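You operate a simulated robot arm through the tools that you are given. There is no shell and no other tool.

You are at the controls of a simulated two-armed robot. One attempt, no reset.

## Task
Read vial Y5 and sort it: PASS to the low green tray, REDO to the low red tray.
Fine: zero on the blank in the well first and put it in the low grey rack; reader off after; other vials stay.

The check looks at the end state, three seconds after you hand in, the way a careful person would. Anything else that was tipped, shoved, dropped, spilled or broken makes it a failure.

## Robot
Two 7-joint arms with fingered hands on one trunk that stands fixed in place. Base frame: the origin is at the foot of the trunk, x ahead of it, y to its left, z up; the work surface is at about z = 755. Units: mm, degrees, N and s.
The left shoulder is at [70, 157, 1250], the right one opposite. With the tool pointing down near the work surface each hand reaches from about 100 to 880 mm from the base axis, measured 20 degrees to its own side. Payload 5 kg a hand.
Tool frame (each hand has its own): the origin (TCP) lies between the finger pads and is the grasp point; the fingertips stand 31 mm ahead of it; z points along the fingers, y is the line along which they close. The gripper opens to 156 mm; its body begins 88 mm behind the TCP. The gripper is a hand of 4 fingers: y runs from the thumb to the fingers, the wrist lies at [0, 0, -249] in the tool frame, and closing takes about 1.5 s.
Orientation is that of the tool frame in the base frame, as [roll, pitch, yaw] about the fixed x, y, z axes, in that order (R = Rz(yaw) Ry(pitch) Rx(roll)). With the fingers straight down and closing along the base's y, the tool's x points along the base's -x, its y along +y and its z along -z.

## Interface
- The arms move only by the tool play_rows. It takes "left_series", "right_series" or both (then of equal length, played together; a hand with none holds still); each is a list of rows, each an object of numbers (a shift or turn left out is 0, a gripper value left out holds the last): "tx", "ty", "tz": the shift along the base's x, y, z in mm; "wx", "wy", "wz": the turn, a rotation vector about the base's x, y, z in degrees. In form: [{"tx": .., "ty": .., "tz": .., "wx": .., "wy": .., "wz": ..}, ...]. A call has 1 to 20 rows; each row shifts and turns the commanded pose from where the row before left it. "left_jaw" and "right_jaw" are, for a hand that has rows, the closure, from 0 (fully open) to 1 (shut), set as the call begins (left out, the last holds). Each row takes 0.2 s and may step no farther than 50 mm and 8.6 degrees from the row before; otherwise, or with a gripper value out of range, the whole call is refused. A pose out of reach is approached as far as the arm can. The call stops where the force on the tool passes 40 N (or 10 N more than at its start, if that is more) or the arm is blocked; 0.2 s more then pass. The fingers move at their own pace (about 108 mm/s each) and stop on an object; they squeeze with about 24 N. The grip force told is the motor's: it shows also when the fingers shut on nothing. Time passes only in rows, and 0.2 s behind the last, so rows that do not move let the fingers close. It gives the time, the measured TCP pose, the force on the tool (base axes), the opening and the grip force at its end, in the units of the frame above (readings bear some noise), with the torque about the TCP (base axes, N m) and any sound that the robot's microphone picked up.
- Cameras (640 x 400 px; columns grow to the right, rows downward): "scene" is now at [119.8, 57.1, 1483.8]; the picture's right is [0.64, -0.77, 0.00], its down [-0.43, -0.35, -0.83] and it looks along [0.64, 0.53, -0.56] (base axes); focal length 369 px, centre (320, 200). "left" rides on the left gripper at [-72, 2, -111] in its tool frame; the picture's right is [-0.02, -1.00, 0.00], its down [0.84, -0.02, -0.54] and it looks along [0.54, -0.01, 0.84] (tool axes); focal length 234 px, centre (320, 200). "right" rides on the right gripper at [72, 2, -111] in its tool frame; the picture's right is [-0.02, 1.00, 0.00], its down [-0.84, -0.02, -0.54] and it looks along [-0.54, -0.01, 0.84] (tool axes); focal length 234 px, centre (320, 200). There is no depth. A picture from a camera that has moved, and an enlarged one, comes with that camera's place and axes in the base frame and with its lens.
- camera(camera): a new picture of that camera. The clock stands still meanwhile.
- slide_trunk(by): slides the trunk up (or, below 0, down) by that many mm; the arms and the scene camera ride with it, the base frame stays. It gives what a move gives, with no picture.
- curl_fingers(finger1, finger2, finger3, thumb_bend, hand): sets how far each is bent, from 0 (flat) to 1 (curled in); at 0.3 the hand is open as for a grip, at 0.7 the pads meet at the TCP. One left out holds its place. A second passes; each finger stops where it meets its share of the squeeze, and holds until it gets a number again. A gripper value or a shape takes the hand back. It gives what a move gives, with no picture; readings hold the bend of each and the force on the fingers (four entries, about 0 where the hand has none), thumb and palm.
- grasp_type(shape, hand): the hand has 4 fingers and takes this shape, open, in about a second: jaw (thumb against the fingers, like two jaws); tri (thumb and two fingers); tip (a fingertip pinch); poke (one finger out to press); point (the index stretched); flat (the hand flat); cup (the hand cupped); fist (a fist). The gripper value then closes the fingers along that shape, each until it touches; the sizes above hold for jaw. It gives what a move gives, with no picture.
- head_to(pan, tilt): turns the head with the scene camera to pan (to the left, within 86 degrees either way) and tilt (down, from -29 to 69), counted from straight ahead of the robot. It gives what a move gives.
- inspect(camera, box): a new picture of the part [left, top, right, bottom] of that camera's present view, enlarged. The clock stands still meanwhile.
- close_job(): hands the job in; it is judged then, once.

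Nothing tells you positions but the pictures and the camera data. Unless the task says otherwise, let go and move clear before handing in.

The tools are called as a command line: name --argument value ..., lists and objects as JSON in quotes. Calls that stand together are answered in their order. play_rows: Moves the arms, as the interface text tells. Its arguments: {"type":"object","properties":{"left_series":{"type":"array"},"left_jaw":{"type":"number"},"right_series":{"type":"array"},"right_jaw":{"type":"number"}},"required":[]} The other tools are called the same way: slide_trunk (by) moves the trunk up or down; grasp_type (shape, hand) gives the hand a shape; curl_fingers (finger1, finger2, finger3, thumb_bend, hand) moves the fingers one by one; head_to (pan, tilt) turns the head that bears the scene camera; camera (camera) takes a picture; inspect (camera, box) takes an enlarged picture of a part of a camera's view; close_job () hands the job in.

At the start:

```text
t: 0.0
left_position: [404.4, 581.7, 1159.5]
left_orientation: [180.0, 0.0, -180.0]
left_force: [0.3, -0.6, -0.3]
left_ft_torque: [0.03, -0.01, 0.02]
left_grip_width: 155.8
left_grasp_force: 0.0
left_shape: jaw
left_bend: [0.3, 0.3, 0.3, 0.3]
left_finger forces: [0.1, 0.0, 0.1, 0.1, 0.0, 0.0]
right_position: [609.6, 91.3, 1137.2]
right_orientation: [-179.9, 0.1, 180.0]
right_force: [0.0, -0.1, 0.3]
right_ft_torque: [0.0, -0.01, 0.02]
right_grip_width: 156.0
right_grasp_force: 0.0
right_shape: jaw
right_bend: [0.3, 0.3, 0.3, 0.3]
right_finger forces: [0.0, 0.0, 0.0, 0.1, 0.0, 0.0]
trunk travel left (down, up): [-636.0, 304.0]
head pan, tilt (commanded): [39.6, 33.8]
```

scene: 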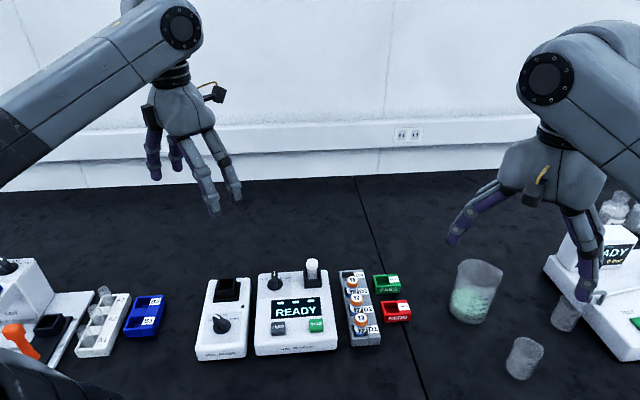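
right: 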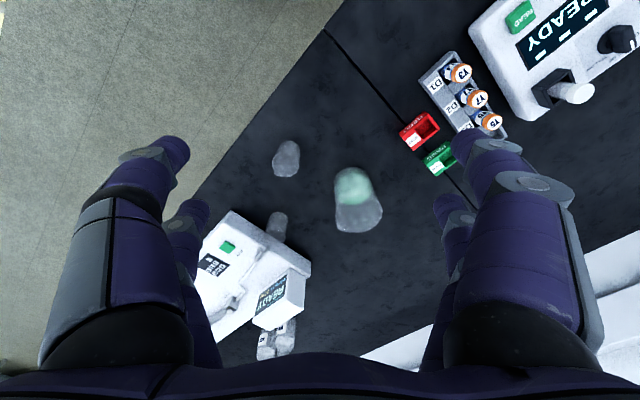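
left: 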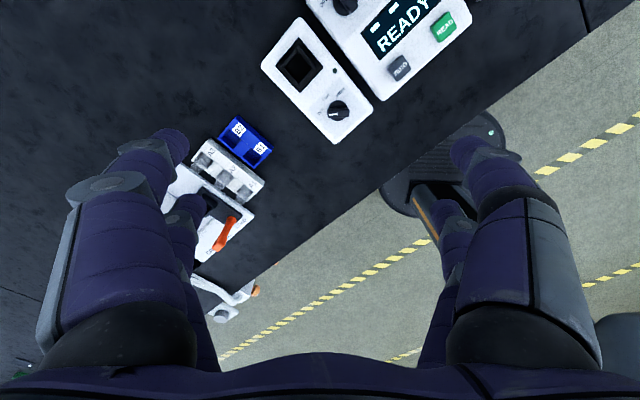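

I see a bench with a reader in the middle (display READY, grey and green keys, a knob, a vial in its well), a vial rack with orange-capped vials to its right, green and red trays beyond, and a grey rack and a blue tray to the left. I'll look at everything closer before moving.

inspect --camera "scene" --box '[190, 240, 430, 390]'

inspect --camera "scene" --box '[0, 240, 200, 400]'

inspect --camera "scene" --box '[440, 180, 640, 390]'

inspect --camera "right" --box '[380, 0, 640, 190]'

inspect --camera "left" --box '[150, 0, 490, 280]'

```text
2.67 times, centred on (310, 315) of scene
camera zoom: at [119.8, 57.1, 1483.8], right [0.64, -0.77, 0.0], down [-0.43, -0.35, -0.83], along [0.64, 0.53, -0.56], focal length 983 px, centre (347, -107)
```

zoom: 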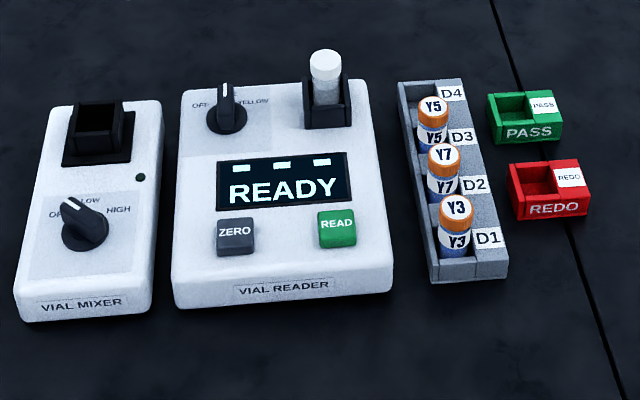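

```text
2.50 times, centred on (100, 320) of scene
camera zoom: at [119.8, 57.1, 1483.8], right [0.64, -0.77, 0.0], down [-0.43, -0.35, -0.83], along [0.64, 0.53, -0.56], focal length 922 px, centre (870, -100)
```

zoom: 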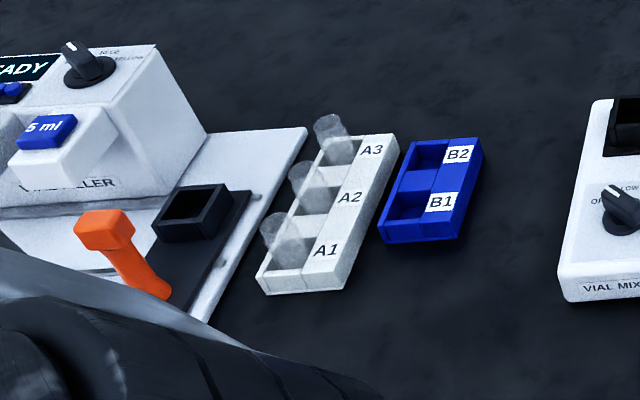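

```text
1.90 times, centred on (540, 285) of scene
camera zoom: at [119.8, 57.1, 1483.8], right [0.64, -0.77, 0.0], down [-0.43, -0.35, -0.83], along [0.64, 0.53, -0.56], focal length 702 px, centre (-99, 38)
```

zoom: 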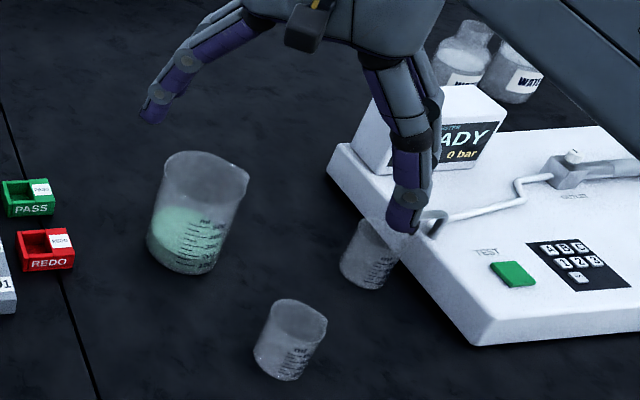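

```text
2.11 times, centred on (510, 95) of right
camera zoom: at [537.3, 92.7, 1247.8], right [0.02, 1.0, 0.0], down [0.84, -0.02, 0.54], along [0.54, -0.01, -0.84], focal length 493 px, centre (-80, 421)
```

zoom: 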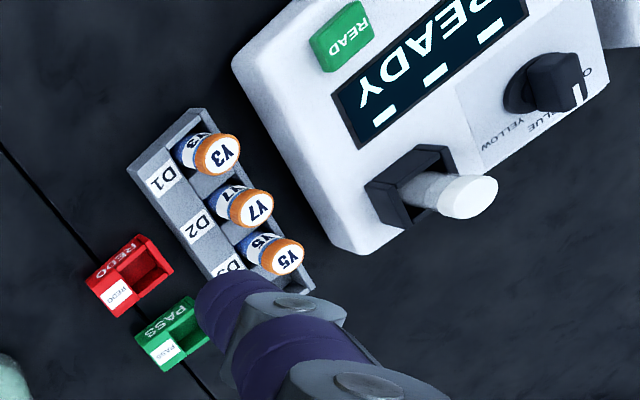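

```text
1.43 times, centred on (320, 140) of left
camera zoom: at [477.5, 584.0, 1268.8], right [0.02, -1.0, 0.0], down [-0.84, -0.02, 0.54], along [-0.54, -0.01, -0.84], focal length 334 px, centre (320, 286)
```

zoom: 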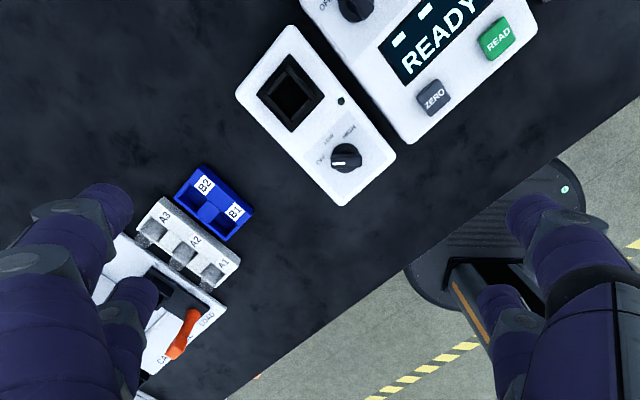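

The reader's knob has OFF / BLUE / YELLOW and the grey D rack has D4 free. I'll zoom in tightly on the knob, the display, and the rack.

inspect --camera "scene" --box '[255, 255, 335, 305]'

inspect --camera "scene" --box '[335, 260, 415, 350]'

inspect --camera "scene" --box '[255, 295, 345, 355]'

inspect --camera "right" --box '[540, 0, 640, 70]'

inspect --camera "right" --box '[390, 40, 520, 180]'

```text
8.00 times, centred on (295, 280) of scene
camera zoom: at [119.8, 57.1, 1483.8], right [0.64, -0.77, 0.0], down [-0.43, -0.35, -0.83], along [0.64, 0.53, -0.56], focal length 2950 px, centre (520, -440)
```

zoom: 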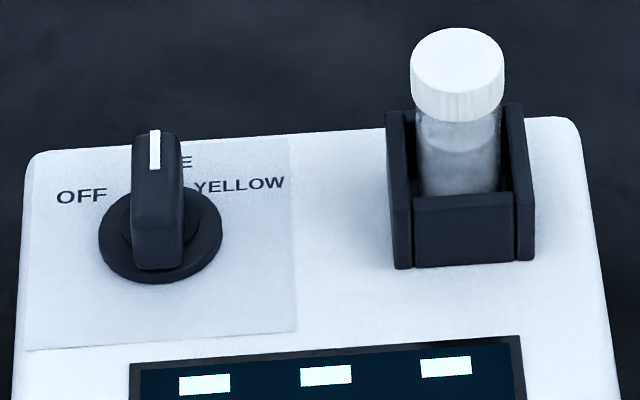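

```text
4.44 times, centred on (375, 305) of scene
camera zoom: at [119.8, 57.1, 1483.8], right [0.64, -0.77, 0.0], down [-0.43, -0.35, -0.83], along [0.64, 0.53, -0.56], focal length 1639 px, centre (76, -267)
```

zoom: 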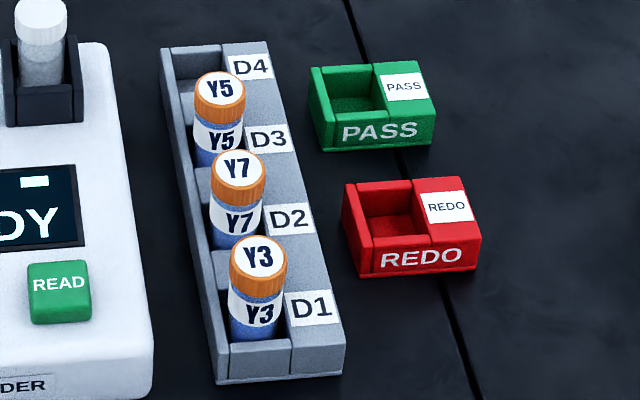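

```text
6.67 times, centred on (300, 325) of scene
camera zoom: at [119.8, 57.1, 1483.8], right [0.64, -0.77, 0.0], down [-0.43, -0.35, -0.83], along [0.64, 0.53, -0.56], focal length 2458 px, centre (453, -633)
```

zoom: 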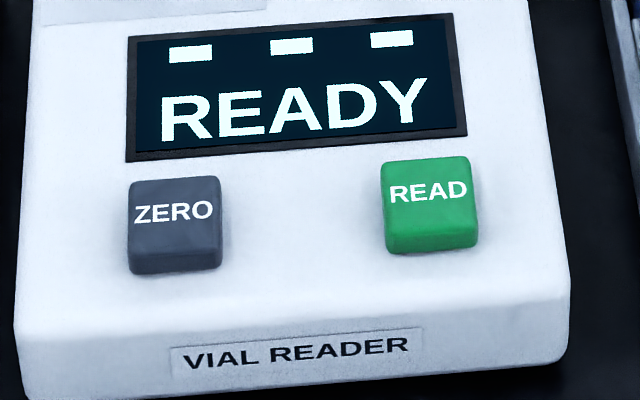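

```text
5.71 times, centred on (590, 35) of right
camera zoom: at [537.3, 92.7, 1247.8], right [0.02, 1.0, 0.0], down [0.84, -0.02, 0.54], along [0.54, -0.01, -0.84], focal length 1338 px, centre (-1223, 1143)
```

zoom: 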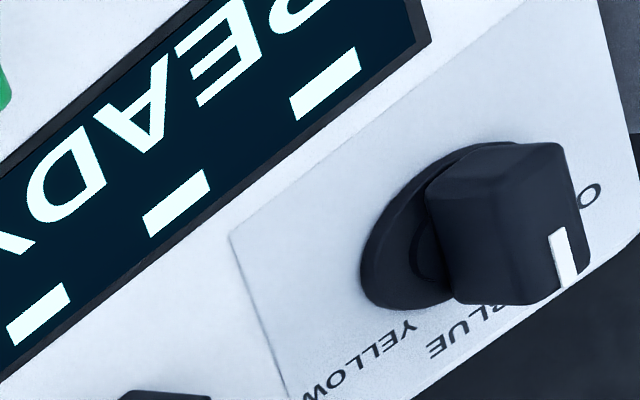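

```text
2.86 times, centred on (455, 110) of right
camera zoom: at [537.3, 92.7, 1247.8], right [0.02, 1.0, 0.0], down [0.84, -0.02, 0.54], along [0.54, -0.01, -0.84], focal length 669 px, centre (-66, 457)
```

zoom: 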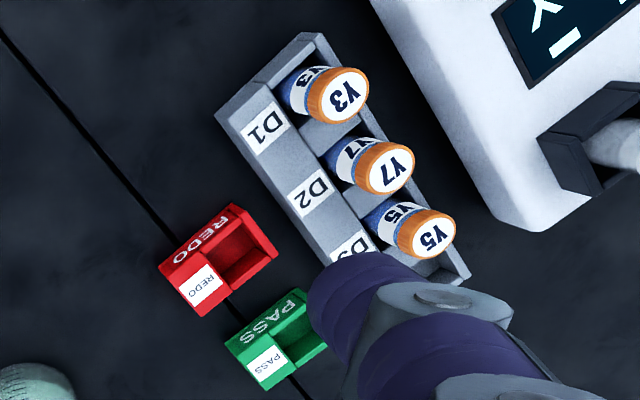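

The knob's white mark points straight up at BLUE, the display says READY, and Y5 stands in D3 with D4 free. Before planning the grasps I'll try the left hand's "tip" shape up in the air to see its geometry.

grasp_type --hand "left" --shape "tip"

inspect --camera "scene" --box '[100, 60, 280, 230]'

camera --camera "left"

```text
t: 0.9
left_position: [405.2, 582.3, 1158.8]
left_orientation: [180.0, 0.1, 180.0]
left_force: [0.1, 0.0, -0.1]
left_ft_torque: [0.0, 0.0, 0.03]
left_grip_width: 156.0
left_grasp_force: 0.1
left_shape: tip
left_bend: [0.3, 0.3, 0.3, 0.3]
left_finger forces: [0.0, 0.0, 0.0, 0.0, 0.1, 0.1]
right_position: [609.5, 91.3, 1138.4]
right_orientation: [-180.0, 0.1, -180.0]
right_force: [-0.4, 0.2, -0.3]
right_ft_torque: [-0.01, 0.0, -0.01]
right_grip_width: 155.6
right_grasp_force: 0.0
right_shape: jaw
right_bend: [0.3, 0.3, 0.3, 0.3]
right_finger forces: [0.0, 0.1, 0.0, 0.0, 0.0, 0.1]
trunk travel left (down, up): [-636.0, 304.0]
head pan, tilt (commanded): [39.6, 33.8]
```

```text
2.35 times, centred on (190, 145) of scene
camera zoom: at [119.8, 57.1, 1483.8], right [0.64, -0.77, 0.0], down [-0.43, -0.35, -0.83], along [0.64, 0.53, -0.56], focal length 868 px, centre (626, 329)
```

zoom: 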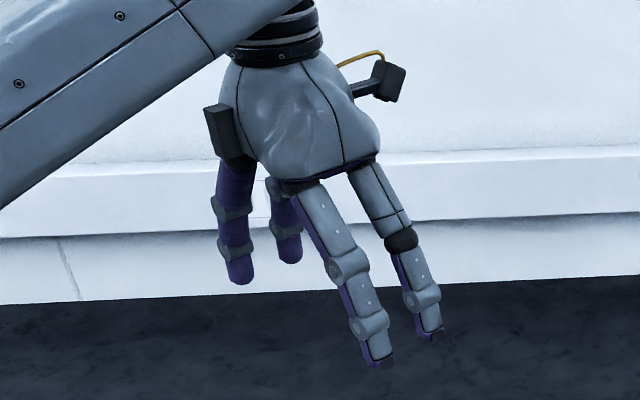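

```text
taken
camera left: at [477.6, 584.0, 1268.8], right [0.02, -1.0, 0.0], down [-0.84, -0.02, 0.54], along [-0.54, -0.01, -0.84], focal length 234 px, centre (320, 200)
```

left: 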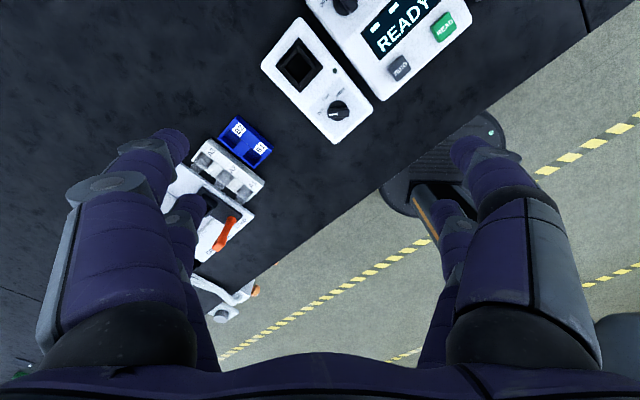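

The open hand shows four digits, two on each side. I'll close the "tip" shape in the air to see which digits pinch and where they meet.

play_rows --left_series '[{"tz": 0}, {"tz": 0}, {"tz": 0}, {"tz": 0}, {"tz": 0}, {"tz": 0}, {"tz": 0}, {"tz": 0}]' --left_jaw 0.8

inspect --camera "scene" --box '[100, 60, 280, 230]'

camera --camera "left"

```text
t: 2.7
left_position: [404.9, 582.7, 1158.1]
left_orientation: [-179.9, 0.0, -180.0]
left_force: [-0.3, 0.2, 0.3]
left_ft_torque: [-0.01, 0.04, -0.02]
left_grip_width: 31.8
left_grasp_force: 0.1
left_shape: tip
left_bend: [0.73, 0.73, 0.73, 0.7]
left_finger forces: [0.0, 0.0, 0.0, 0.0, 0.0, 0.1]
right_position: [610.3, 92.0, 1137.8]
right_orientation: [-180.0, 0.0, 180.0]
right_force: [-0.4, -0.3, 0.5]
right_ft_torque: [0.03, 0.04, 0.01]
right_grip_width: 155.6
right_grasp_force: 0.1
right_shape: jaw
right_bend: [0.3, 0.3, 0.3, 0.3]
right_finger forces: [0.0, 0.1, 0.1, 0.0, 0.0, 0.0]
trunk travel left (down, up): [-636.0, 304.0]
head pan, tilt (commanded): [39.6, 33.8]
```

```text
2.35 times, centred on (190, 145) of scene
camera zoom: at [119.8, 57.1, 1483.8], right [0.64, -0.77, 0.0], down [-0.43, -0.35, -0.83], along [0.64, 0.53, -0.56], focal length 868 px, centre (626, 329)
```

zoom: 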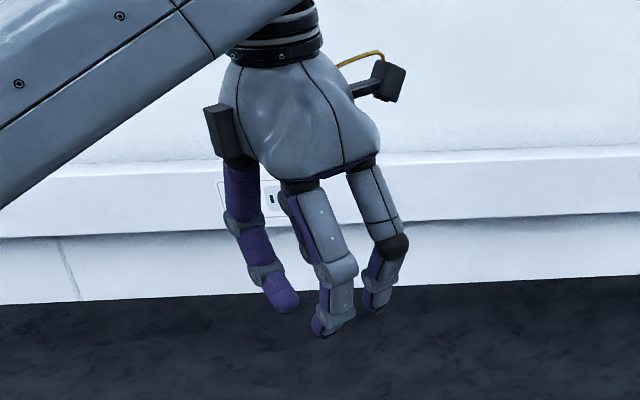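

```text
taken
camera left: at [477.5, 584.0, 1268.8], right [0.02, -1.0, 0.0], down [-0.84, -0.02, 0.54], along [-0.54, -0.01, -0.84], focal length 234 px, centre (320, 200)
```

left: 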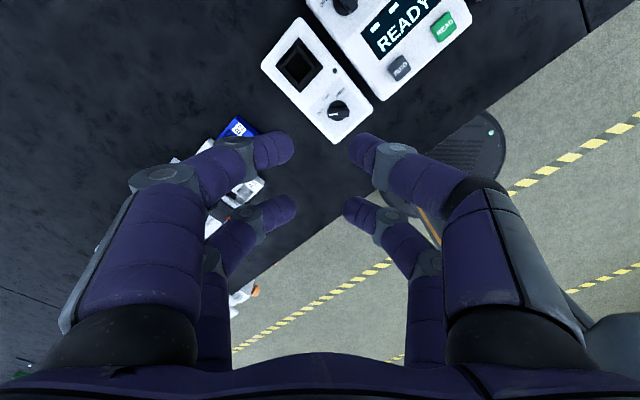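

All four digits close in two opposing pairs roughly 40 mm apart. I'll find out which number drives which digit, so I can pinch with just one facing pair.

curl_fingers --hand "left" --finger1 1.0 --finger2 0.3 --finger3 0.3 --thumb_bend 0.7

camera --camera "left"

inspect --camera "scene" --box '[100, 60, 280, 230]'

```text
t: 3.7
left_position: [405.7, 582.3, 1160.3]
left_orientation: [180.0, 0.0, -180.0]
left_force: [-0.2, 0.5, 1.1]
left_ft_torque: [0.0, 0.03, 0.0]
left_grip_width: 3.9
left_grasp_force: 0.1
left_shape: fingers
left_bend: [0.8, 0.3, 0.3, 0.68]
left_finger forces: [0.0, 0.0, 0.0, 0.0, 0.1, 0.0]
right_position: [610.6, 91.1, 1137.5]
right_orientation: [179.9, 0.0, 179.9]
right_force: [-0.3, 0.1, -0.1]
right_ft_torque: [-0.01, 0.01, -0.02]
right_grip_width: 156.0
right_grasp_force: 0.0
right_shape: jaw
right_bend: [0.3, 0.3, 0.3, 0.3]
right_finger forces: [0.0, 0.1, 0.0, 0.0, 0.1, 0.0]
trunk travel left (down, up): [-636.0, 304.0]
head pan, tilt (commanded): [39.6, 33.8]
```

```text
taken
camera left: at [477.6, 584.0, 1268.8], right [0.02, -1.0, 0.0], down [-0.84, -0.02, 0.54], along [-0.54, -0.01, -0.84], focal length 234 px, centre (320, 200)
```

left: 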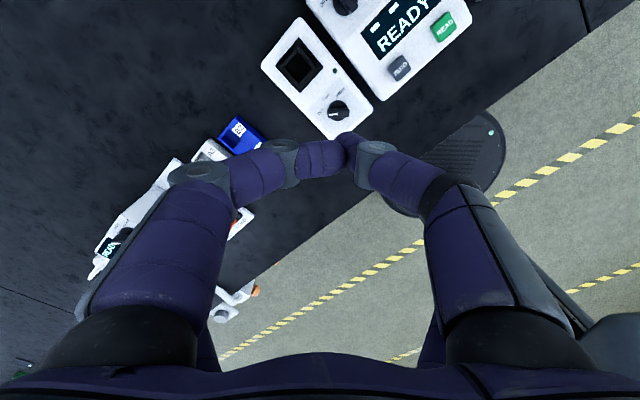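

```text
2.35 times, centred on (190, 145) of scene
camera zoom: at [119.8, 57.1, 1483.8], right [0.64, -0.77, 0.0], down [-0.43, -0.35, -0.83], along [0.64, 0.53, -0.56], focal length 868 px, centre (626, 329)
```

zoom: 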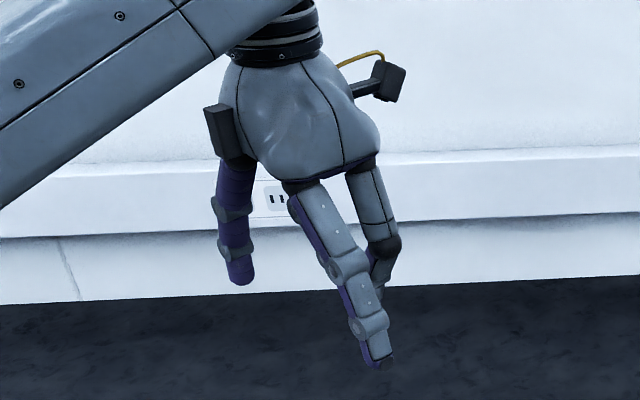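

finger1 and the thumb face each other on the camera side of the hand. I'll check "tri" (partly closed) and "poke" too.

grasp_type --hand "left" --shape "tri"

play_rows --left_series '[{"tz": 0}, {"tz": 0}, {"tz": 0}, {"tz": 0}, {"tz": 0}, {"tz": 0}, {"tz": 0}, {"tz": 0}]' --left_jaw 0.8

camera --camera "left"

inspect --camera "scene" --box '[100, 60, 280, 230]'

grasp_type --hand "left" --shape "poke"

camera --camera "left"

inspect --camera "scene" --box '[100, 60, 280, 230]'

```text
t: 4.6
left_position: [405.4, 582.8, 1159.8]
left_orientation: [179.9, 0.1, 180.0]
left_force: [0.2, 0.2, -0.1]
left_ft_torque: [0.0, -0.05, -0.01]
left_grip_width: 155.9
left_grasp_force: 0.1
left_shape: tri
left_bend: [0.3, 0.3, 0.3, 0.3]
left_finger forces: [0.1, 0.1, 0.0, 0.0, 0.0, 0.0]
right_position: [611.2, 89.9, 1137.9]
right_orientation: [-179.9, -0.1, 180.0]
right_force: [-0.2, -0.3, 0.0]
right_ft_torque: [-0.02, 0.01, 0.02]
right_grip_width: 155.7
right_grasp_force: 0.1
right_shape: jaw
right_bend: [0.3, 0.3, 0.3, 0.3]
right_finger forces: [0.0, 0.0, 0.0, 0.0, 0.0, 0.1]
trunk travel left (down, up): [-636.0, 304.0]
head pan, tilt (commanded): [39.6, 33.8]
```

```text
t: 6.4
left_position: [404.6, 582.0, 1158.8]
left_orientation: [180.0, 0.0, -179.9]
left_force: [0.6, 0.3, 0.2]
left_ft_torque: [-0.02, -0.03, -0.03]
left_grip_width: 31.9
left_grasp_force: 0.1
left_shape: tri
left_bend: [0.73, 0.73, 0.73, 0.7]
left_finger forces: [0.0, 0.0, 0.0, 0.0, 0.0, 0.0]
right_position: [611.0, 91.9, 1137.8]
right_orientation: [-180.0, 0.0, 180.0]
right_force: [0.1, 0.1, -0.1]
right_ft_torque: [0.01, 0.01, 0.02]
right_grip_width: 155.8
right_grasp_force: 0.1
right_shape: jaw
right_bend: [0.3, 0.3, 0.3, 0.3]
right_finger forces: [0.0, 0.0, 0.0, 0.0, 0.0, 0.1]
trunk travel left (down, up): [-636.0, 304.0]
head pan, tilt (commanded): [39.6, 33.8]
```

```text
taken
camera left: at [477.6, 584.0, 1268.8], right [0.02, -1.0, 0.0], down [-0.84, -0.02, 0.54], along [-0.54, -0.01, -0.84], focal length 234 px, centre (320, 200)
```

left: 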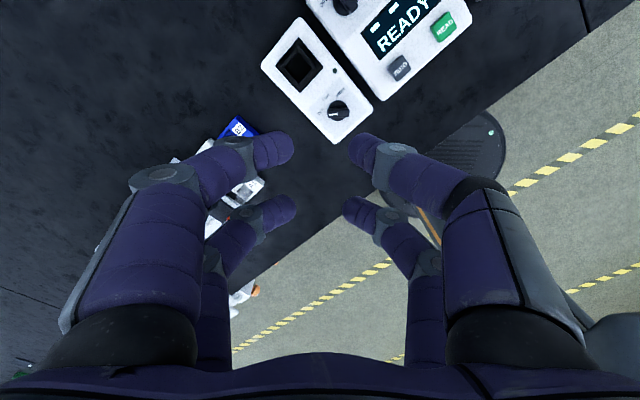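

```text
2.35 times, centred on (190, 145) of scene
camera zoom: at [119.8, 57.1, 1483.8], right [0.64, -0.77, 0.0], down [-0.43, -0.35, -0.83], along [0.64, 0.53, -0.56], focal length 868 px, centre (626, 329)
```

zoom: 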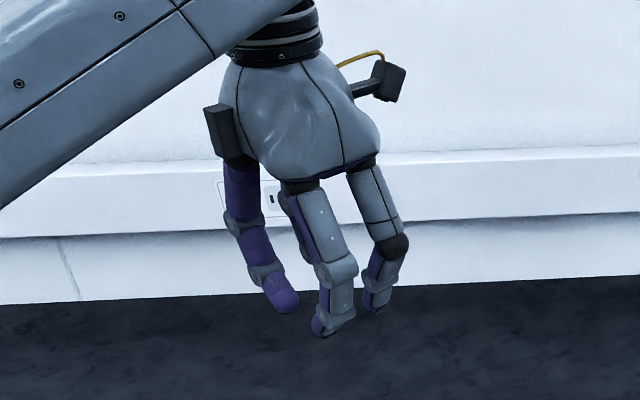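

```text
t: 7.3
left_position: [405.4, 582.2, 1160.4]
left_orientation: [180.0, 0.0, -180.0]
left_force: [-0.3, 0.1, 0.7]
left_ft_torque: [0.02, 0.03, 0.01]
left_grip_width: 0.0
left_grasp_force: 0.1
left_shape: poke
left_bend: [1.0, 1.0, 1.0, 0.32]
left_finger forces: [0.0, 0.0, 0.1, 0.0, 0.0, 0.0]
right_position: [611.8, 92.0, 1137.8]
right_orientation: [180.0, 0.0, -180.0]
right_force: [-0.3, -1.0, -0.6]
right_ft_torque: [0.04, 0.02, 0.0]
right_grip_width: 156.2
right_grasp_force: 0.1
right_shape: jaw
right_bend: [0.3, 0.3, 0.3, 0.3]
right_finger forces: [0.0, 0.0, 0.0, 0.1, 0.0, 0.1]
trunk travel left (down, up): [-636.0, 304.0]
head pan, tilt (commanded): [39.6, 33.8]
```

```text
taken
camera left: at [477.6, 584.0, 1268.8], right [0.02, -1.0, 0.0], down [-0.84, -0.02, 0.54], along [-0.54, -0.01, -0.84], focal length 234 px, centre (320, 200)
```

left: 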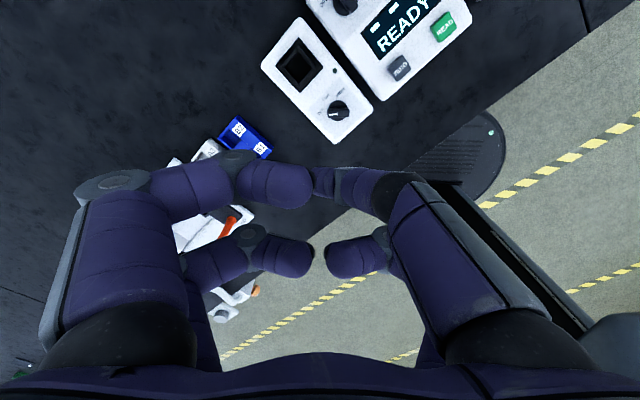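

```text
2.35 times, centred on (190, 145) of scene
camera zoom: at [119.8, 57.1, 1483.8], right [0.64, -0.77, 0.0], down [-0.43, -0.35, -0.83], along [0.64, 0.53, -0.56], focal length 868 px, centre (626, 329)
```

zoom: 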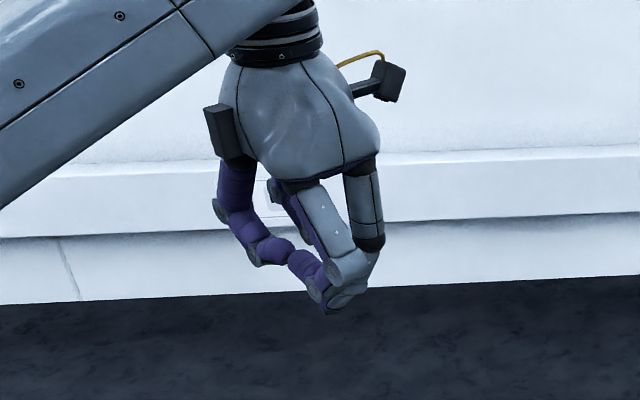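

The "poke" shape looks unfinished in the picture, so I'll let a second pass and look again.

play_rows --left_series '[{"tz": 0}, {"tz": 0}, {"tz": 0}, {"tz": 0}, {"tz": 0}, {"tz": 0}]'

camera --camera "left"

inspect --camera "scene" --box '[100, 60, 280, 230]'

grasp_type --hand "left" --shape "point"

camera --camera "left"

inspect --camera "scene" --box '[100, 60, 280, 230]'

```text
t: 8.7
left_position: [405.2, 582.4, 1159.4]
left_orientation: [180.0, -0.1, -180.0]
left_force: [-0.4, -0.2, 0.1]
left_ft_torque: [-0.04, 0.02, -0.03]
left_grip_width: 0.0
left_grasp_force: 0.0
left_shape: poke
left_bend: [1.0, 1.0, 1.0, 0.32]
left_finger forces: [0.0, 0.0, 0.1, 0.0, 0.0, 0.0]
right_position: [609.7, 92.1, 1137.7]
right_orientation: [-179.9, 0.0, -180.0]
right_force: [0.7, -0.2, 0.5]
right_ft_torque: [0.02, 0.01, -0.01]
right_grip_width: 155.8
right_grasp_force: 0.0
right_shape: jaw
right_bend: [0.3, 0.3, 0.3, 0.3]
right_finger forces: [0.0, 0.0, 0.0, 0.0, 0.0, 0.0]
trunk travel left (down, up): [-636.0, 304.0]
head pan, tilt (commanded): [39.6, 33.8]
```

```text
taken
camera left: at [477.6, 584.0, 1268.8], right [0.02, -1.0, 0.0], down [-0.84, -0.02, 0.54], along [-0.54, -0.01, -0.84], focal length 234 px, centre (320, 200)
```

left: 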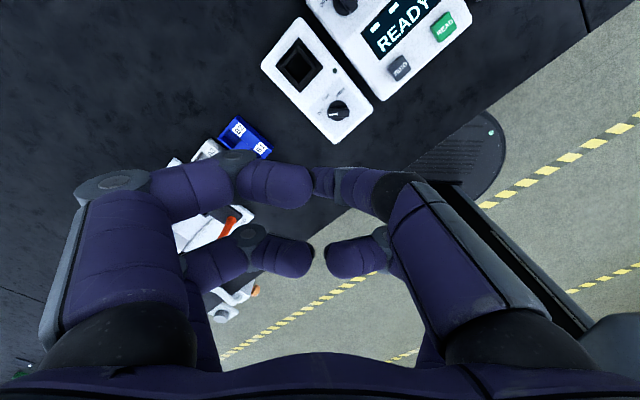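

```text
2.35 times, centred on (190, 145) of scene
camera zoom: at [119.8, 57.1, 1483.8], right [0.64, -0.77, 0.0], down [-0.43, -0.35, -0.83], along [0.64, 0.53, -0.56], focal length 868 px, centre (626, 329)
```

zoom: 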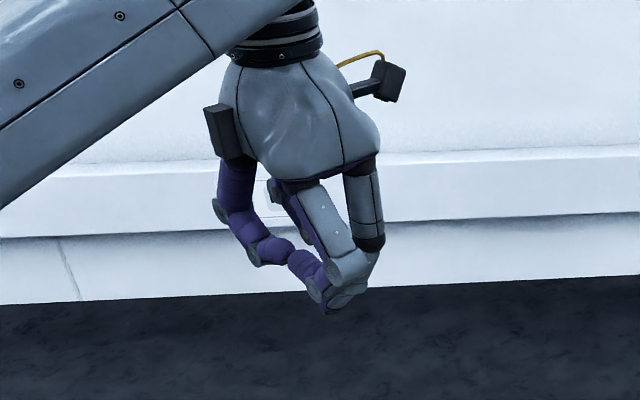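

```text
t: 9.6
left_position: [405.5, 581.7, 1158.5]
left_orientation: [-180.0, -0.1, 180.0]
left_force: [0.7, 0.2, 0.2]
left_ft_torque: [-0.01, 0.01, 0.02]
left_grip_width: 0.1
left_grasp_force: 0.1
left_shape: point
left_bend: [0.7, 0.99, 1.0, 0.33]
left_finger forces: [0.0, 0.0, 0.0, 0.0, 0.0, 0.0]
right_position: [610.8, 92.1, 1135.8]
right_orientation: [180.0, 0.1, -180.0]
right_force: [0.1, 0.8, 0.3]
right_ft_torque: [0.01, 0.02, 0.0]
right_grip_width: 156.0
right_grasp_force: 0.0
right_shape: jaw
right_bend: [0.3, 0.3, 0.3, 0.3]
right_finger forces: [0.0, 0.1, 0.1, 0.2, 0.0, 0.0]
trunk travel left (down, up): [-636.0, 304.0]
head pan, tilt (commanded): [39.6, 33.8]
```

```text
taken
camera left: at [477.6, 584.1, 1268.8], right [0.02, -1.0, 0.0], down [-0.84, -0.02, 0.54], along [-0.54, -0.01, -0.84], focal length 234 px, centre (320, 200)
```

left: 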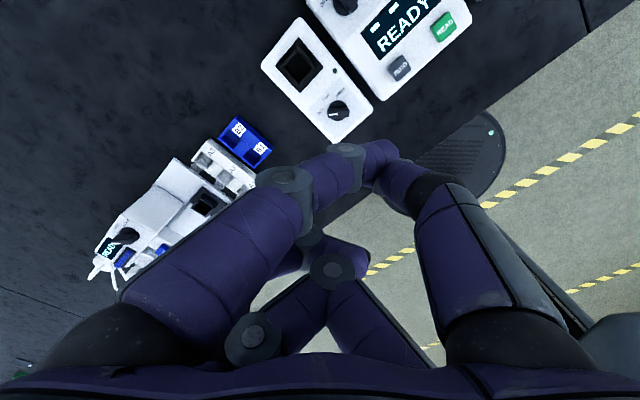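

```text
2.35 times, centred on (190, 145) of scene
camera zoom: at [119.8, 57.1, 1483.8], right [0.64, -0.77, 0.0], down [-0.43, -0.35, -0.83], along [0.64, 0.53, -0.56], focal length 868 px, centre (626, 329)
```

zoom: 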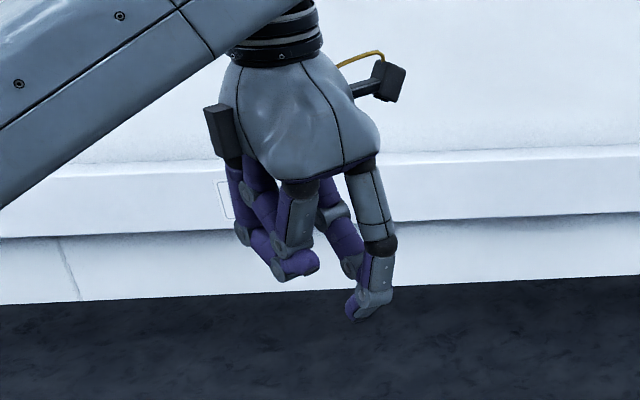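

Point curls fingers 2 and 3 up out of the way and leaves finger1 and the thumb down, which could serve as a poker. I'll compare with the plain jaw shape partly closed.

grasp_type --hand "left" --shape "jaw"

play_rows --left_series '[{"tz": 0}, {"tz": 0}, {"tz": 0}, {"tz": 0}, {"tz": 0}, {"tz": 0}, {"tz": 0}, {"tz": 0}]' --left_jaw 0.8

camera --camera "left"

inspect --camera "scene" --box '[100, 60, 280, 230]'

curl_fingers --hand "left" --finger1 0.6 --finger2 0.0 --finger3 0.0 --thumb_bend 0.6

camera --camera "left"

inspect --camera "scene" --box '[100, 60, 280, 230]'

```text
t: 10.5
left_position: [405.2, 582.8, 1158.2]
left_orientation: [179.9, 0.0, -180.0]
left_force: [0.0, -0.2, -0.2]
left_ft_torque: [0.03, 0.03, -0.01]
left_grip_width: 155.8
left_grasp_force: 0.1
left_shape: jaw
left_bend: [0.3, 0.3, 0.3, 0.3]
left_finger forces: [0.0, 0.1, 0.1, 0.0, 0.0, 0.0]
right_position: [609.5, 91.7, 1136.0]
right_orientation: [-179.9, 0.0, -180.0]
right_force: [-0.4, 0.4, 0.7]
right_ft_torque: [-0.01, 0.01, 0.01]
right_grip_width: 156.0
right_grasp_force: 0.0
right_shape: jaw
right_bend: [0.3, 0.3, 0.3, 0.3]
right_finger forces: [0.0, 0.0, 0.0, 0.1, 0.0, 0.1]
trunk travel left (down, up): [-636.0, 304.0]
head pan, tilt (commanded): [39.6, 33.8]
```

```text
t: 12.3
left_position: [406.0, 581.1, 1160.3]
left_orientation: [180.0, 0.1, -180.0]
left_force: [0.5, 0.5, -0.6]
left_ft_torque: [0.02, 0.02, -0.01]
left_grip_width: 31.5
left_grasp_force: 0.1
left_shape: jaw
left_bend: [0.73, 0.73, 0.73, 0.7]
left_finger forces: [0.0, 0.1, 0.0, 0.0, 0.0, 0.1]
right_position: [611.5, 91.6, 1137.3]
right_orientation: [-180.0, 0.0, -180.0]
right_force: [0.1, 0.5, 0.1]
right_ft_torque: [-0.02, 0.03, 0.01]
right_grip_width: 155.8
right_grasp_force: 0.1
right_shape: jaw
right_bend: [0.3, 0.3, 0.3, 0.3]
right_finger forces: [0.0, 0.1, 0.1, 0.0, 0.0, 0.0]
trunk travel left (down, up): [-636.0, 304.0]
head pan, tilt (commanded): [39.6, 33.8]
```

```text
taken
camera left: at [477.6, 584.0, 1268.8], right [0.02, -1.0, 0.0], down [-0.84, -0.02, 0.54], along [-0.54, -0.01, -0.84], focal length 234 px, centre (320, 200)
```

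left: 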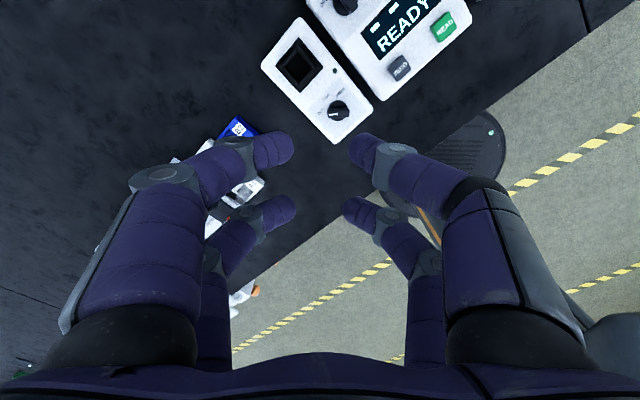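

```text
2.35 times, centred on (190, 145) of scene
camera zoom: at [119.8, 57.1, 1483.8], right [0.64, -0.77, 0.0], down [-0.43, -0.35, -0.83], along [0.64, 0.53, -0.56], focal length 868 px, centre (626, 329)
```

zoom: 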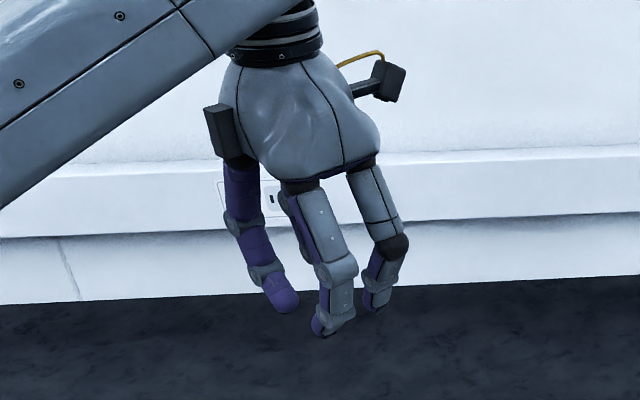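

```text
t: 13.3
left_position: [405.6, 581.7, 1159.0]
left_orientation: [180.0, 0.1, 180.0]
left_force: [-0.6, 0.4, -0.3]
left_ft_torque: [-0.03, -0.01, 0.0]
left_grip_width: 41.0
left_grasp_force: 0.0
left_shape: fingers
left_bend: [0.6, 0.0, 0.0, 0.6]
left_finger forces: [0.0, 0.0, 0.0, 0.1, 0.0, 0.0]
right_position: [610.1, 90.9, 1137.7]
right_orientation: [-179.9, -0.1, -180.0]
right_force: [0.2, -0.3, -0.5]
right_ft_torque: [0.02, -0.01, -0.01]
right_grip_width: 156.1
right_grasp_force: 0.0
right_shape: jaw
right_bend: [0.3, 0.3, 0.3, 0.3]
right_finger forces: [0.1, 0.0, 0.1, 0.1, 0.1, 0.0]
trunk travel left (down, up): [-636.0, 304.0]
head pan, tilt (commanded): [39.6, 33.8]
```

```text
taken
camera left: at [477.6, 584.0, 1268.8], right [0.02, -1.0, 0.0], down [-0.84, -0.02, 0.54], along [-0.54, -0.01, -0.84], focal length 234 px, centre (320, 200)
```

left: 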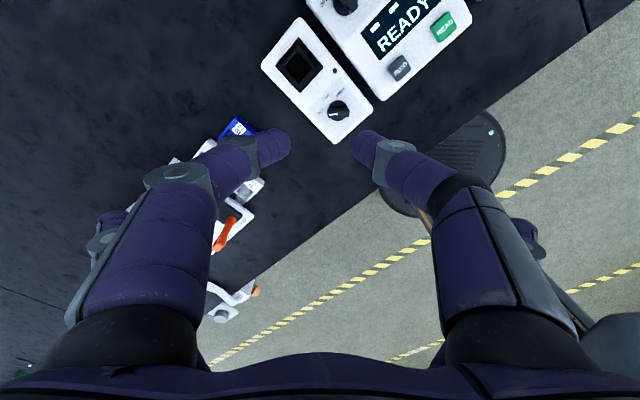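

```text
2.35 times, centred on (190, 145) of scene
camera zoom: at [119.8, 57.1, 1483.8], right [0.64, -0.77, 0.0], down [-0.43, -0.35, -0.83], along [0.64, 0.53, -0.56], focal length 868 px, centre (626, 329)
```

zoom: 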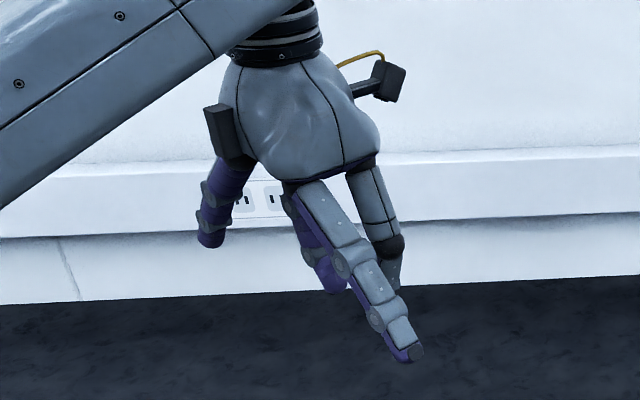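

finger1+thumb alone pinch well with the other two curled up. Before moving, I'll look around with the head in case there are other racks or trays on the bench.

head_to --pan 75 --tilt 40

camera --camera "scene"

head_to --pan -10 --tilt 40

camera --camera "scene"

head_to --pan 40 --tilt 45

camera --camera "scene"

```text
t: 14.3
left_position: [405.3, 582.0, 1159.3]
left_orientation: [179.9, 0.1, -180.0]
left_force: [-0.4, -0.5, 0.0]
left_ft_torque: [0.02, -0.01, 0.01]
left_grip_width: 41.1
left_grasp_force: 0.2
left_shape: fingers
left_bend: [0.6, 0.0, 0.0, 0.6]
left_finger forces: [0.1, 0.0, 0.0, 0.0, 0.0, 0.1]
right_position: [609.2, 91.5, 1138.0]
right_orientation: [-179.9, 0.0, 180.0]
right_force: [-0.8, -0.5, -1.0]
right_ft_torque: [-0.02, 0.01, 0.01]
right_grip_width: 155.7
right_grasp_force: 0.1
right_shape: jaw
right_bend: [0.3, 0.3, 0.3, 0.3]
right_finger forces: [0.0, 0.0, 0.0, 0.0, 0.1, 0.1]
trunk travel left (down, up): [-636.0, 304.0]
head pan, tilt (commanded): [75.0, 40.0]
```

```text
taken
camera scene: at [73.5, 82.7, 1474.4], right [0.97, -0.26, 0.0], down [-0.17, -0.62, -0.77], along [0.2, 0.74, -0.64], focal length 369 px, centre (320, 200)
```

scene: 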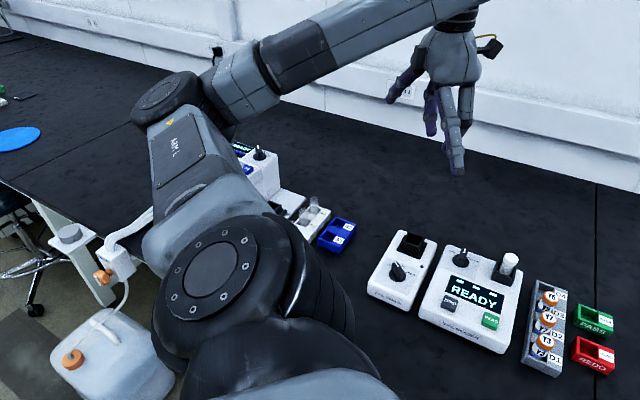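

```text
t: 15.9
left_position: [405.7, 582.5, 1160.2]
left_orientation: [-180.0, 0.0, -180.0]
left_force: [-0.2, -0.7, 1.1]
left_ft_torque: [0.02, 0.01, 0.0]
left_grip_width: 41.0
left_grasp_force: 0.1
left_shape: fingers
left_bend: [0.6, 0.0, 0.0, 0.6]
left_finger forces: [0.0, 0.0, 0.0, 0.0, 0.0, 0.0]
right_position: [611.2, 91.9, 1138.0]
right_orientation: [-179.9, 0.0, -180.0]
right_force: [0.0, -0.3, 0.3]
right_ft_torque: [-0.01, -0.01, 0.03]
right_grip_width: 155.9
right_grasp_force: 0.1
right_shape: jaw
right_bend: [0.3, 0.3, 0.3, 0.3]
right_finger forces: [0.1, 0.0, 0.0, 0.0, 0.0, 0.0]
trunk travel left (down, up): [-636.0, 304.0]
head pan, tilt (commanded): [-10.0, 40.0]
```

```text
taken
camera scene: at [135.2, -14.1, 1474.4], right [-0.17, -0.98, 0.0], down [-0.63, 0.11, -0.77], along [0.75, -0.13, -0.64], focal length 369 px, centre (320, 200)
```

scene: 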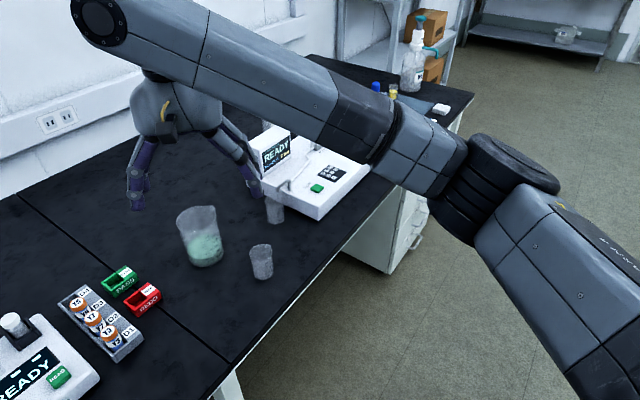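

```text
t: 17.1
left_position: [405.0, 581.7, 1159.8]
left_orientation: [-179.9, 0.0, 179.9]
left_force: [-0.1, 0.5, -0.3]
left_ft_torque: [0.01, -0.03, 0.01]
left_grip_width: 40.9
left_grasp_force: 0.1
left_shape: fingers
left_bend: [0.6, 0.0, 0.0, 0.6]
left_finger forces: [0.0, 0.0, 0.0, 0.0, 0.0, 0.1]
right_position: [611.4, 91.1, 1136.3]
right_orientation: [180.0, 0.1, -179.9]
right_force: [0.9, -0.9, 0.0]
right_ft_torque: [0.0, 0.0, 0.02]
right_grip_width: 155.9
right_grasp_force: 0.1
right_shape: jaw
right_bend: [0.3, 0.3, 0.3, 0.3]
right_finger forces: [0.1, 0.0, 0.1, 0.1, 0.0, 0.0]
trunk travel left (down, up): [-636.0, 304.0]
head pan, tilt (commanded): [40.0, 45.0]
```

```text
taken
camera scene: at [113.8, 52.8, 1467.1], right [0.64, -0.77, 0.0], down [-0.54, -0.45, -0.71], along [0.54, 0.45, -0.71], focal length 369 px, centre (320, 200)
```

scene: 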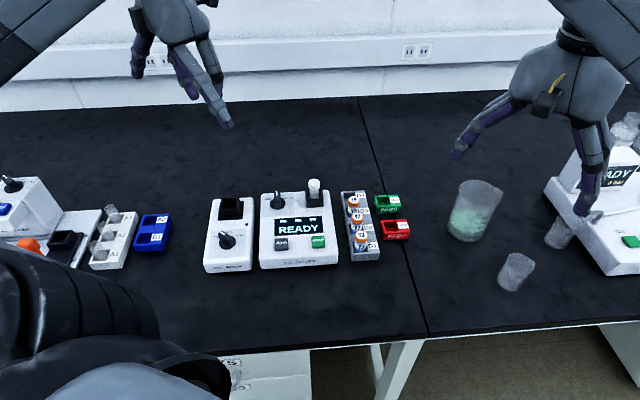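

There is just one grey rack (D1–D4), with the green PASS and red REDO trays beside it. I'll curl fingers 2 and 3 away and bring the left hand over the far side of the reader, turned 45°, to get close views.

curl_fingers --hand "left" --finger1 0.5 --finger2 1.0 --finger3 1.0 --thumb_bend 0.5

play_rows --left_series '[{"tx": 32, "ty": -7, "tz": -18, "wz": 7.5}, {"tx": 32, "ty": -7, "tz": -18, "wz": 7.5}, {"tx": 32, "ty": -7, "tz": -18, "wz": 7.5}, {"tx": 32, "ty": -7, "tz": -18, "wz": 7.5}, {"tx": 32, "ty": -7, "tz": -18, "wz": 7.5}, {"tx": 32, "ty": -7, "tz": -18, "wz": 7.5}, {"tx": 0}, {"tx": 0}]'

camera --camera "left"

camera --camera "scene"

```text
t: 18.1
left_position: [406.3, 583.2, 1159.4]
left_orientation: [-180.0, -0.1, 180.0]
left_force: [0.9, -0.7, 0.0]
left_ft_torque: [-0.03, 0.02, 0.01]
left_grip_width: 80.6
left_grasp_force: 0.1
left_shape: fingers
left_bend: [0.5, 0.73, 0.73, 0.5]
left_finger forces: [0.1, 0.1, 0.1, 0.0, 0.0, 0.1]
right_position: [611.0, 90.3, 1138.1]
right_orientation: [-180.0, 0.0, -180.0]
right_force: [0.2, 0.2, -0.2]
right_ft_torque: [-0.01, 0.0, -0.01]
right_grip_width: 156.0
right_grasp_force: 0.0
right_shape: jaw
right_bend: [0.3, 0.3, 0.3, 0.3]
right_finger forces: [0.1, 0.0, 0.0, 0.1, 0.1, 0.0]
trunk travel left (down, up): [-636.0, 304.0]
head pan, tilt (commanded): [40.0, 45.0]
```

```text
t: 19.9
left_position: [596.9, 541.3, 1050.7]
left_orientation: [-180.0, 0.0, -135.0]
left_force: [-0.4, 0.9, 0.1]
left_ft_torque: [0.0, -0.05, -0.03]
left_grip_width: 80.5
left_grasp_force: 0.1
left_shape: fingers
left_bend: [0.5, 0.73, 0.73, 0.5]
left_finger forces: [0.1, 0.0, 0.1, 0.0, 0.1, 0.1]
right_position: [609.1, 91.4, 1137.4]
right_orientation: [179.9, 0.0, 180.0]
right_force: [-0.7, -0.7, 0.7]
right_ft_torque: [0.01, -0.04, 0.02]
right_grip_width: 155.9
right_grasp_force: 0.0
right_shape: jaw
right_bend: [0.3, 0.3, 0.3, 0.3]
right_finger forces: [0.0, 0.0, 0.1, 0.0, 0.0, 0.1]
trunk travel left (down, up): [-636.0, 304.0]
head pan, tilt (commanded): [40.0, 45.0]
```

```text
taken
camera left: at [645.9, 592.4, 1160.5], right [0.72, -0.69, 0.0], down [-0.58, -0.61, 0.54], along [-0.38, -0.39, -0.84], focal length 234 px, centre (320, 200)
```

left: 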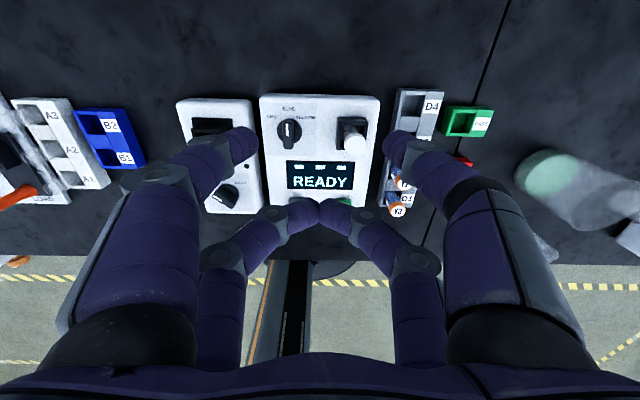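

```text
taken
camera scene: at [113.8, 52.6, 1467.1], right [0.64, -0.77, 0.0], down [-0.54, -0.45, -0.71], along [0.54, 0.45, -0.71], focal length 369 px, centre (320, 200)
```

scene: 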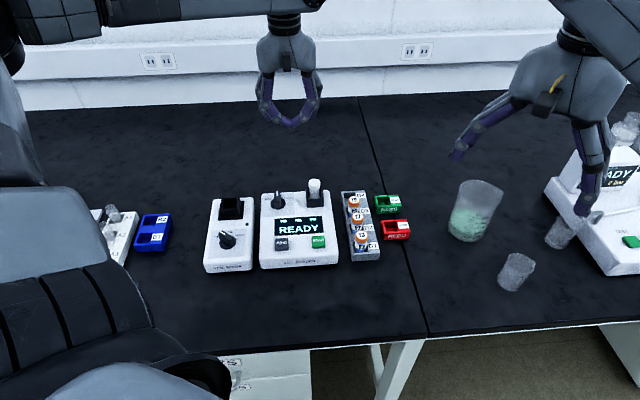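

The left camera gives a nearly top-down view of the reader, rack and trays. I'll zoom in on it for measurements.

inspect --camera "left" --box '[250, 85, 390, 175]'

inspect --camera "left" --box '[370, 80, 510, 220]'

inspect --camera "scene" --box '[250, 170, 350, 280]'

inspect --camera "scene" --box '[330, 180, 420, 270]'

inspect --camera "scene" --box '[240, 20, 340, 140]'

```text
4.44 times, centred on (320, 130) of left
camera zoom: at [645.9, 592.4, 1160.5], right [0.72, -0.69, 0.0], down [-0.58, -0.61, 0.54], along [-0.38, -0.39, -0.84], focal length 1041 px, centre (320, 511)
```

zoom: 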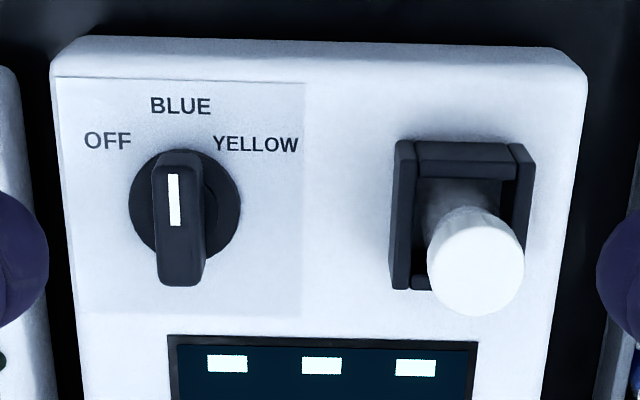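

```text
2.86 times, centred on (440, 150) of left
camera zoom: at [645.9, 592.4, 1160.5], right [0.72, -0.69, 0.0], down [-0.58, -0.61, 0.54], along [-0.38, -0.39, -0.84], focal length 669 px, centre (-23, 343)
```

zoom: 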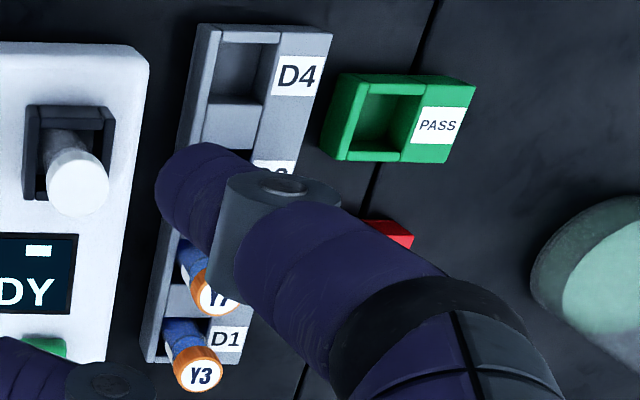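

```text
3.64 times, centred on (300, 225) of scene
camera zoom: at [113.8, 52.6, 1467.1], right [0.64, -0.77, 0.0], down [-0.54, -0.45, -0.71], along [0.54, 0.45, -0.71], focal length 1341 px, centre (393, 109)
```

zoom: 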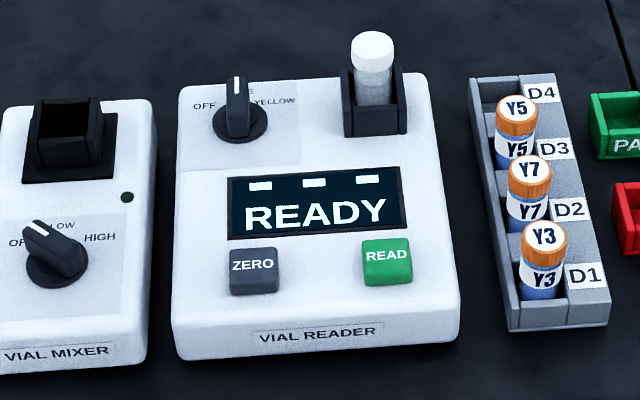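

```text
4.44 times, centred on (375, 225) of scene
camera zoom: at [113.8, 52.6, 1467.1], right [0.64, -0.77, 0.0], down [-0.54, -0.45, -0.71], along [0.54, 0.45, -0.71], focal length 1639 px, centre (76, 89)
```

zoom: 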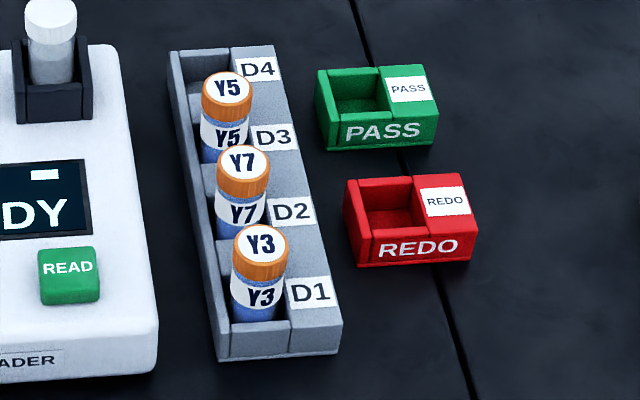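

```text
3.33 times, centred on (290, 80) of scene
camera zoom: at [113.8, 52.6, 1467.1], right [0.64, -0.77, 0.0], down [-0.54, -0.45, -0.71], along [0.54, 0.45, -0.71], focal length 1229 px, centre (420, 600)
```

zoom: 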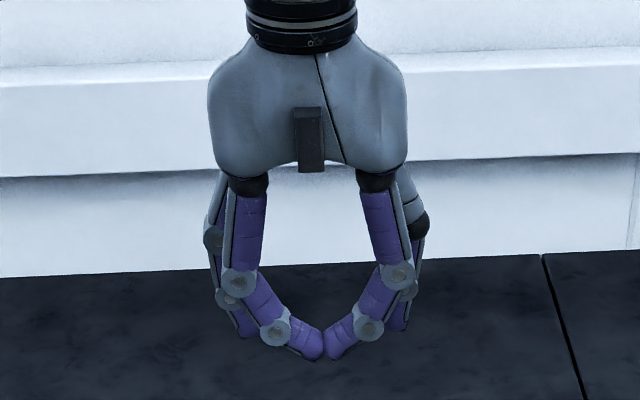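

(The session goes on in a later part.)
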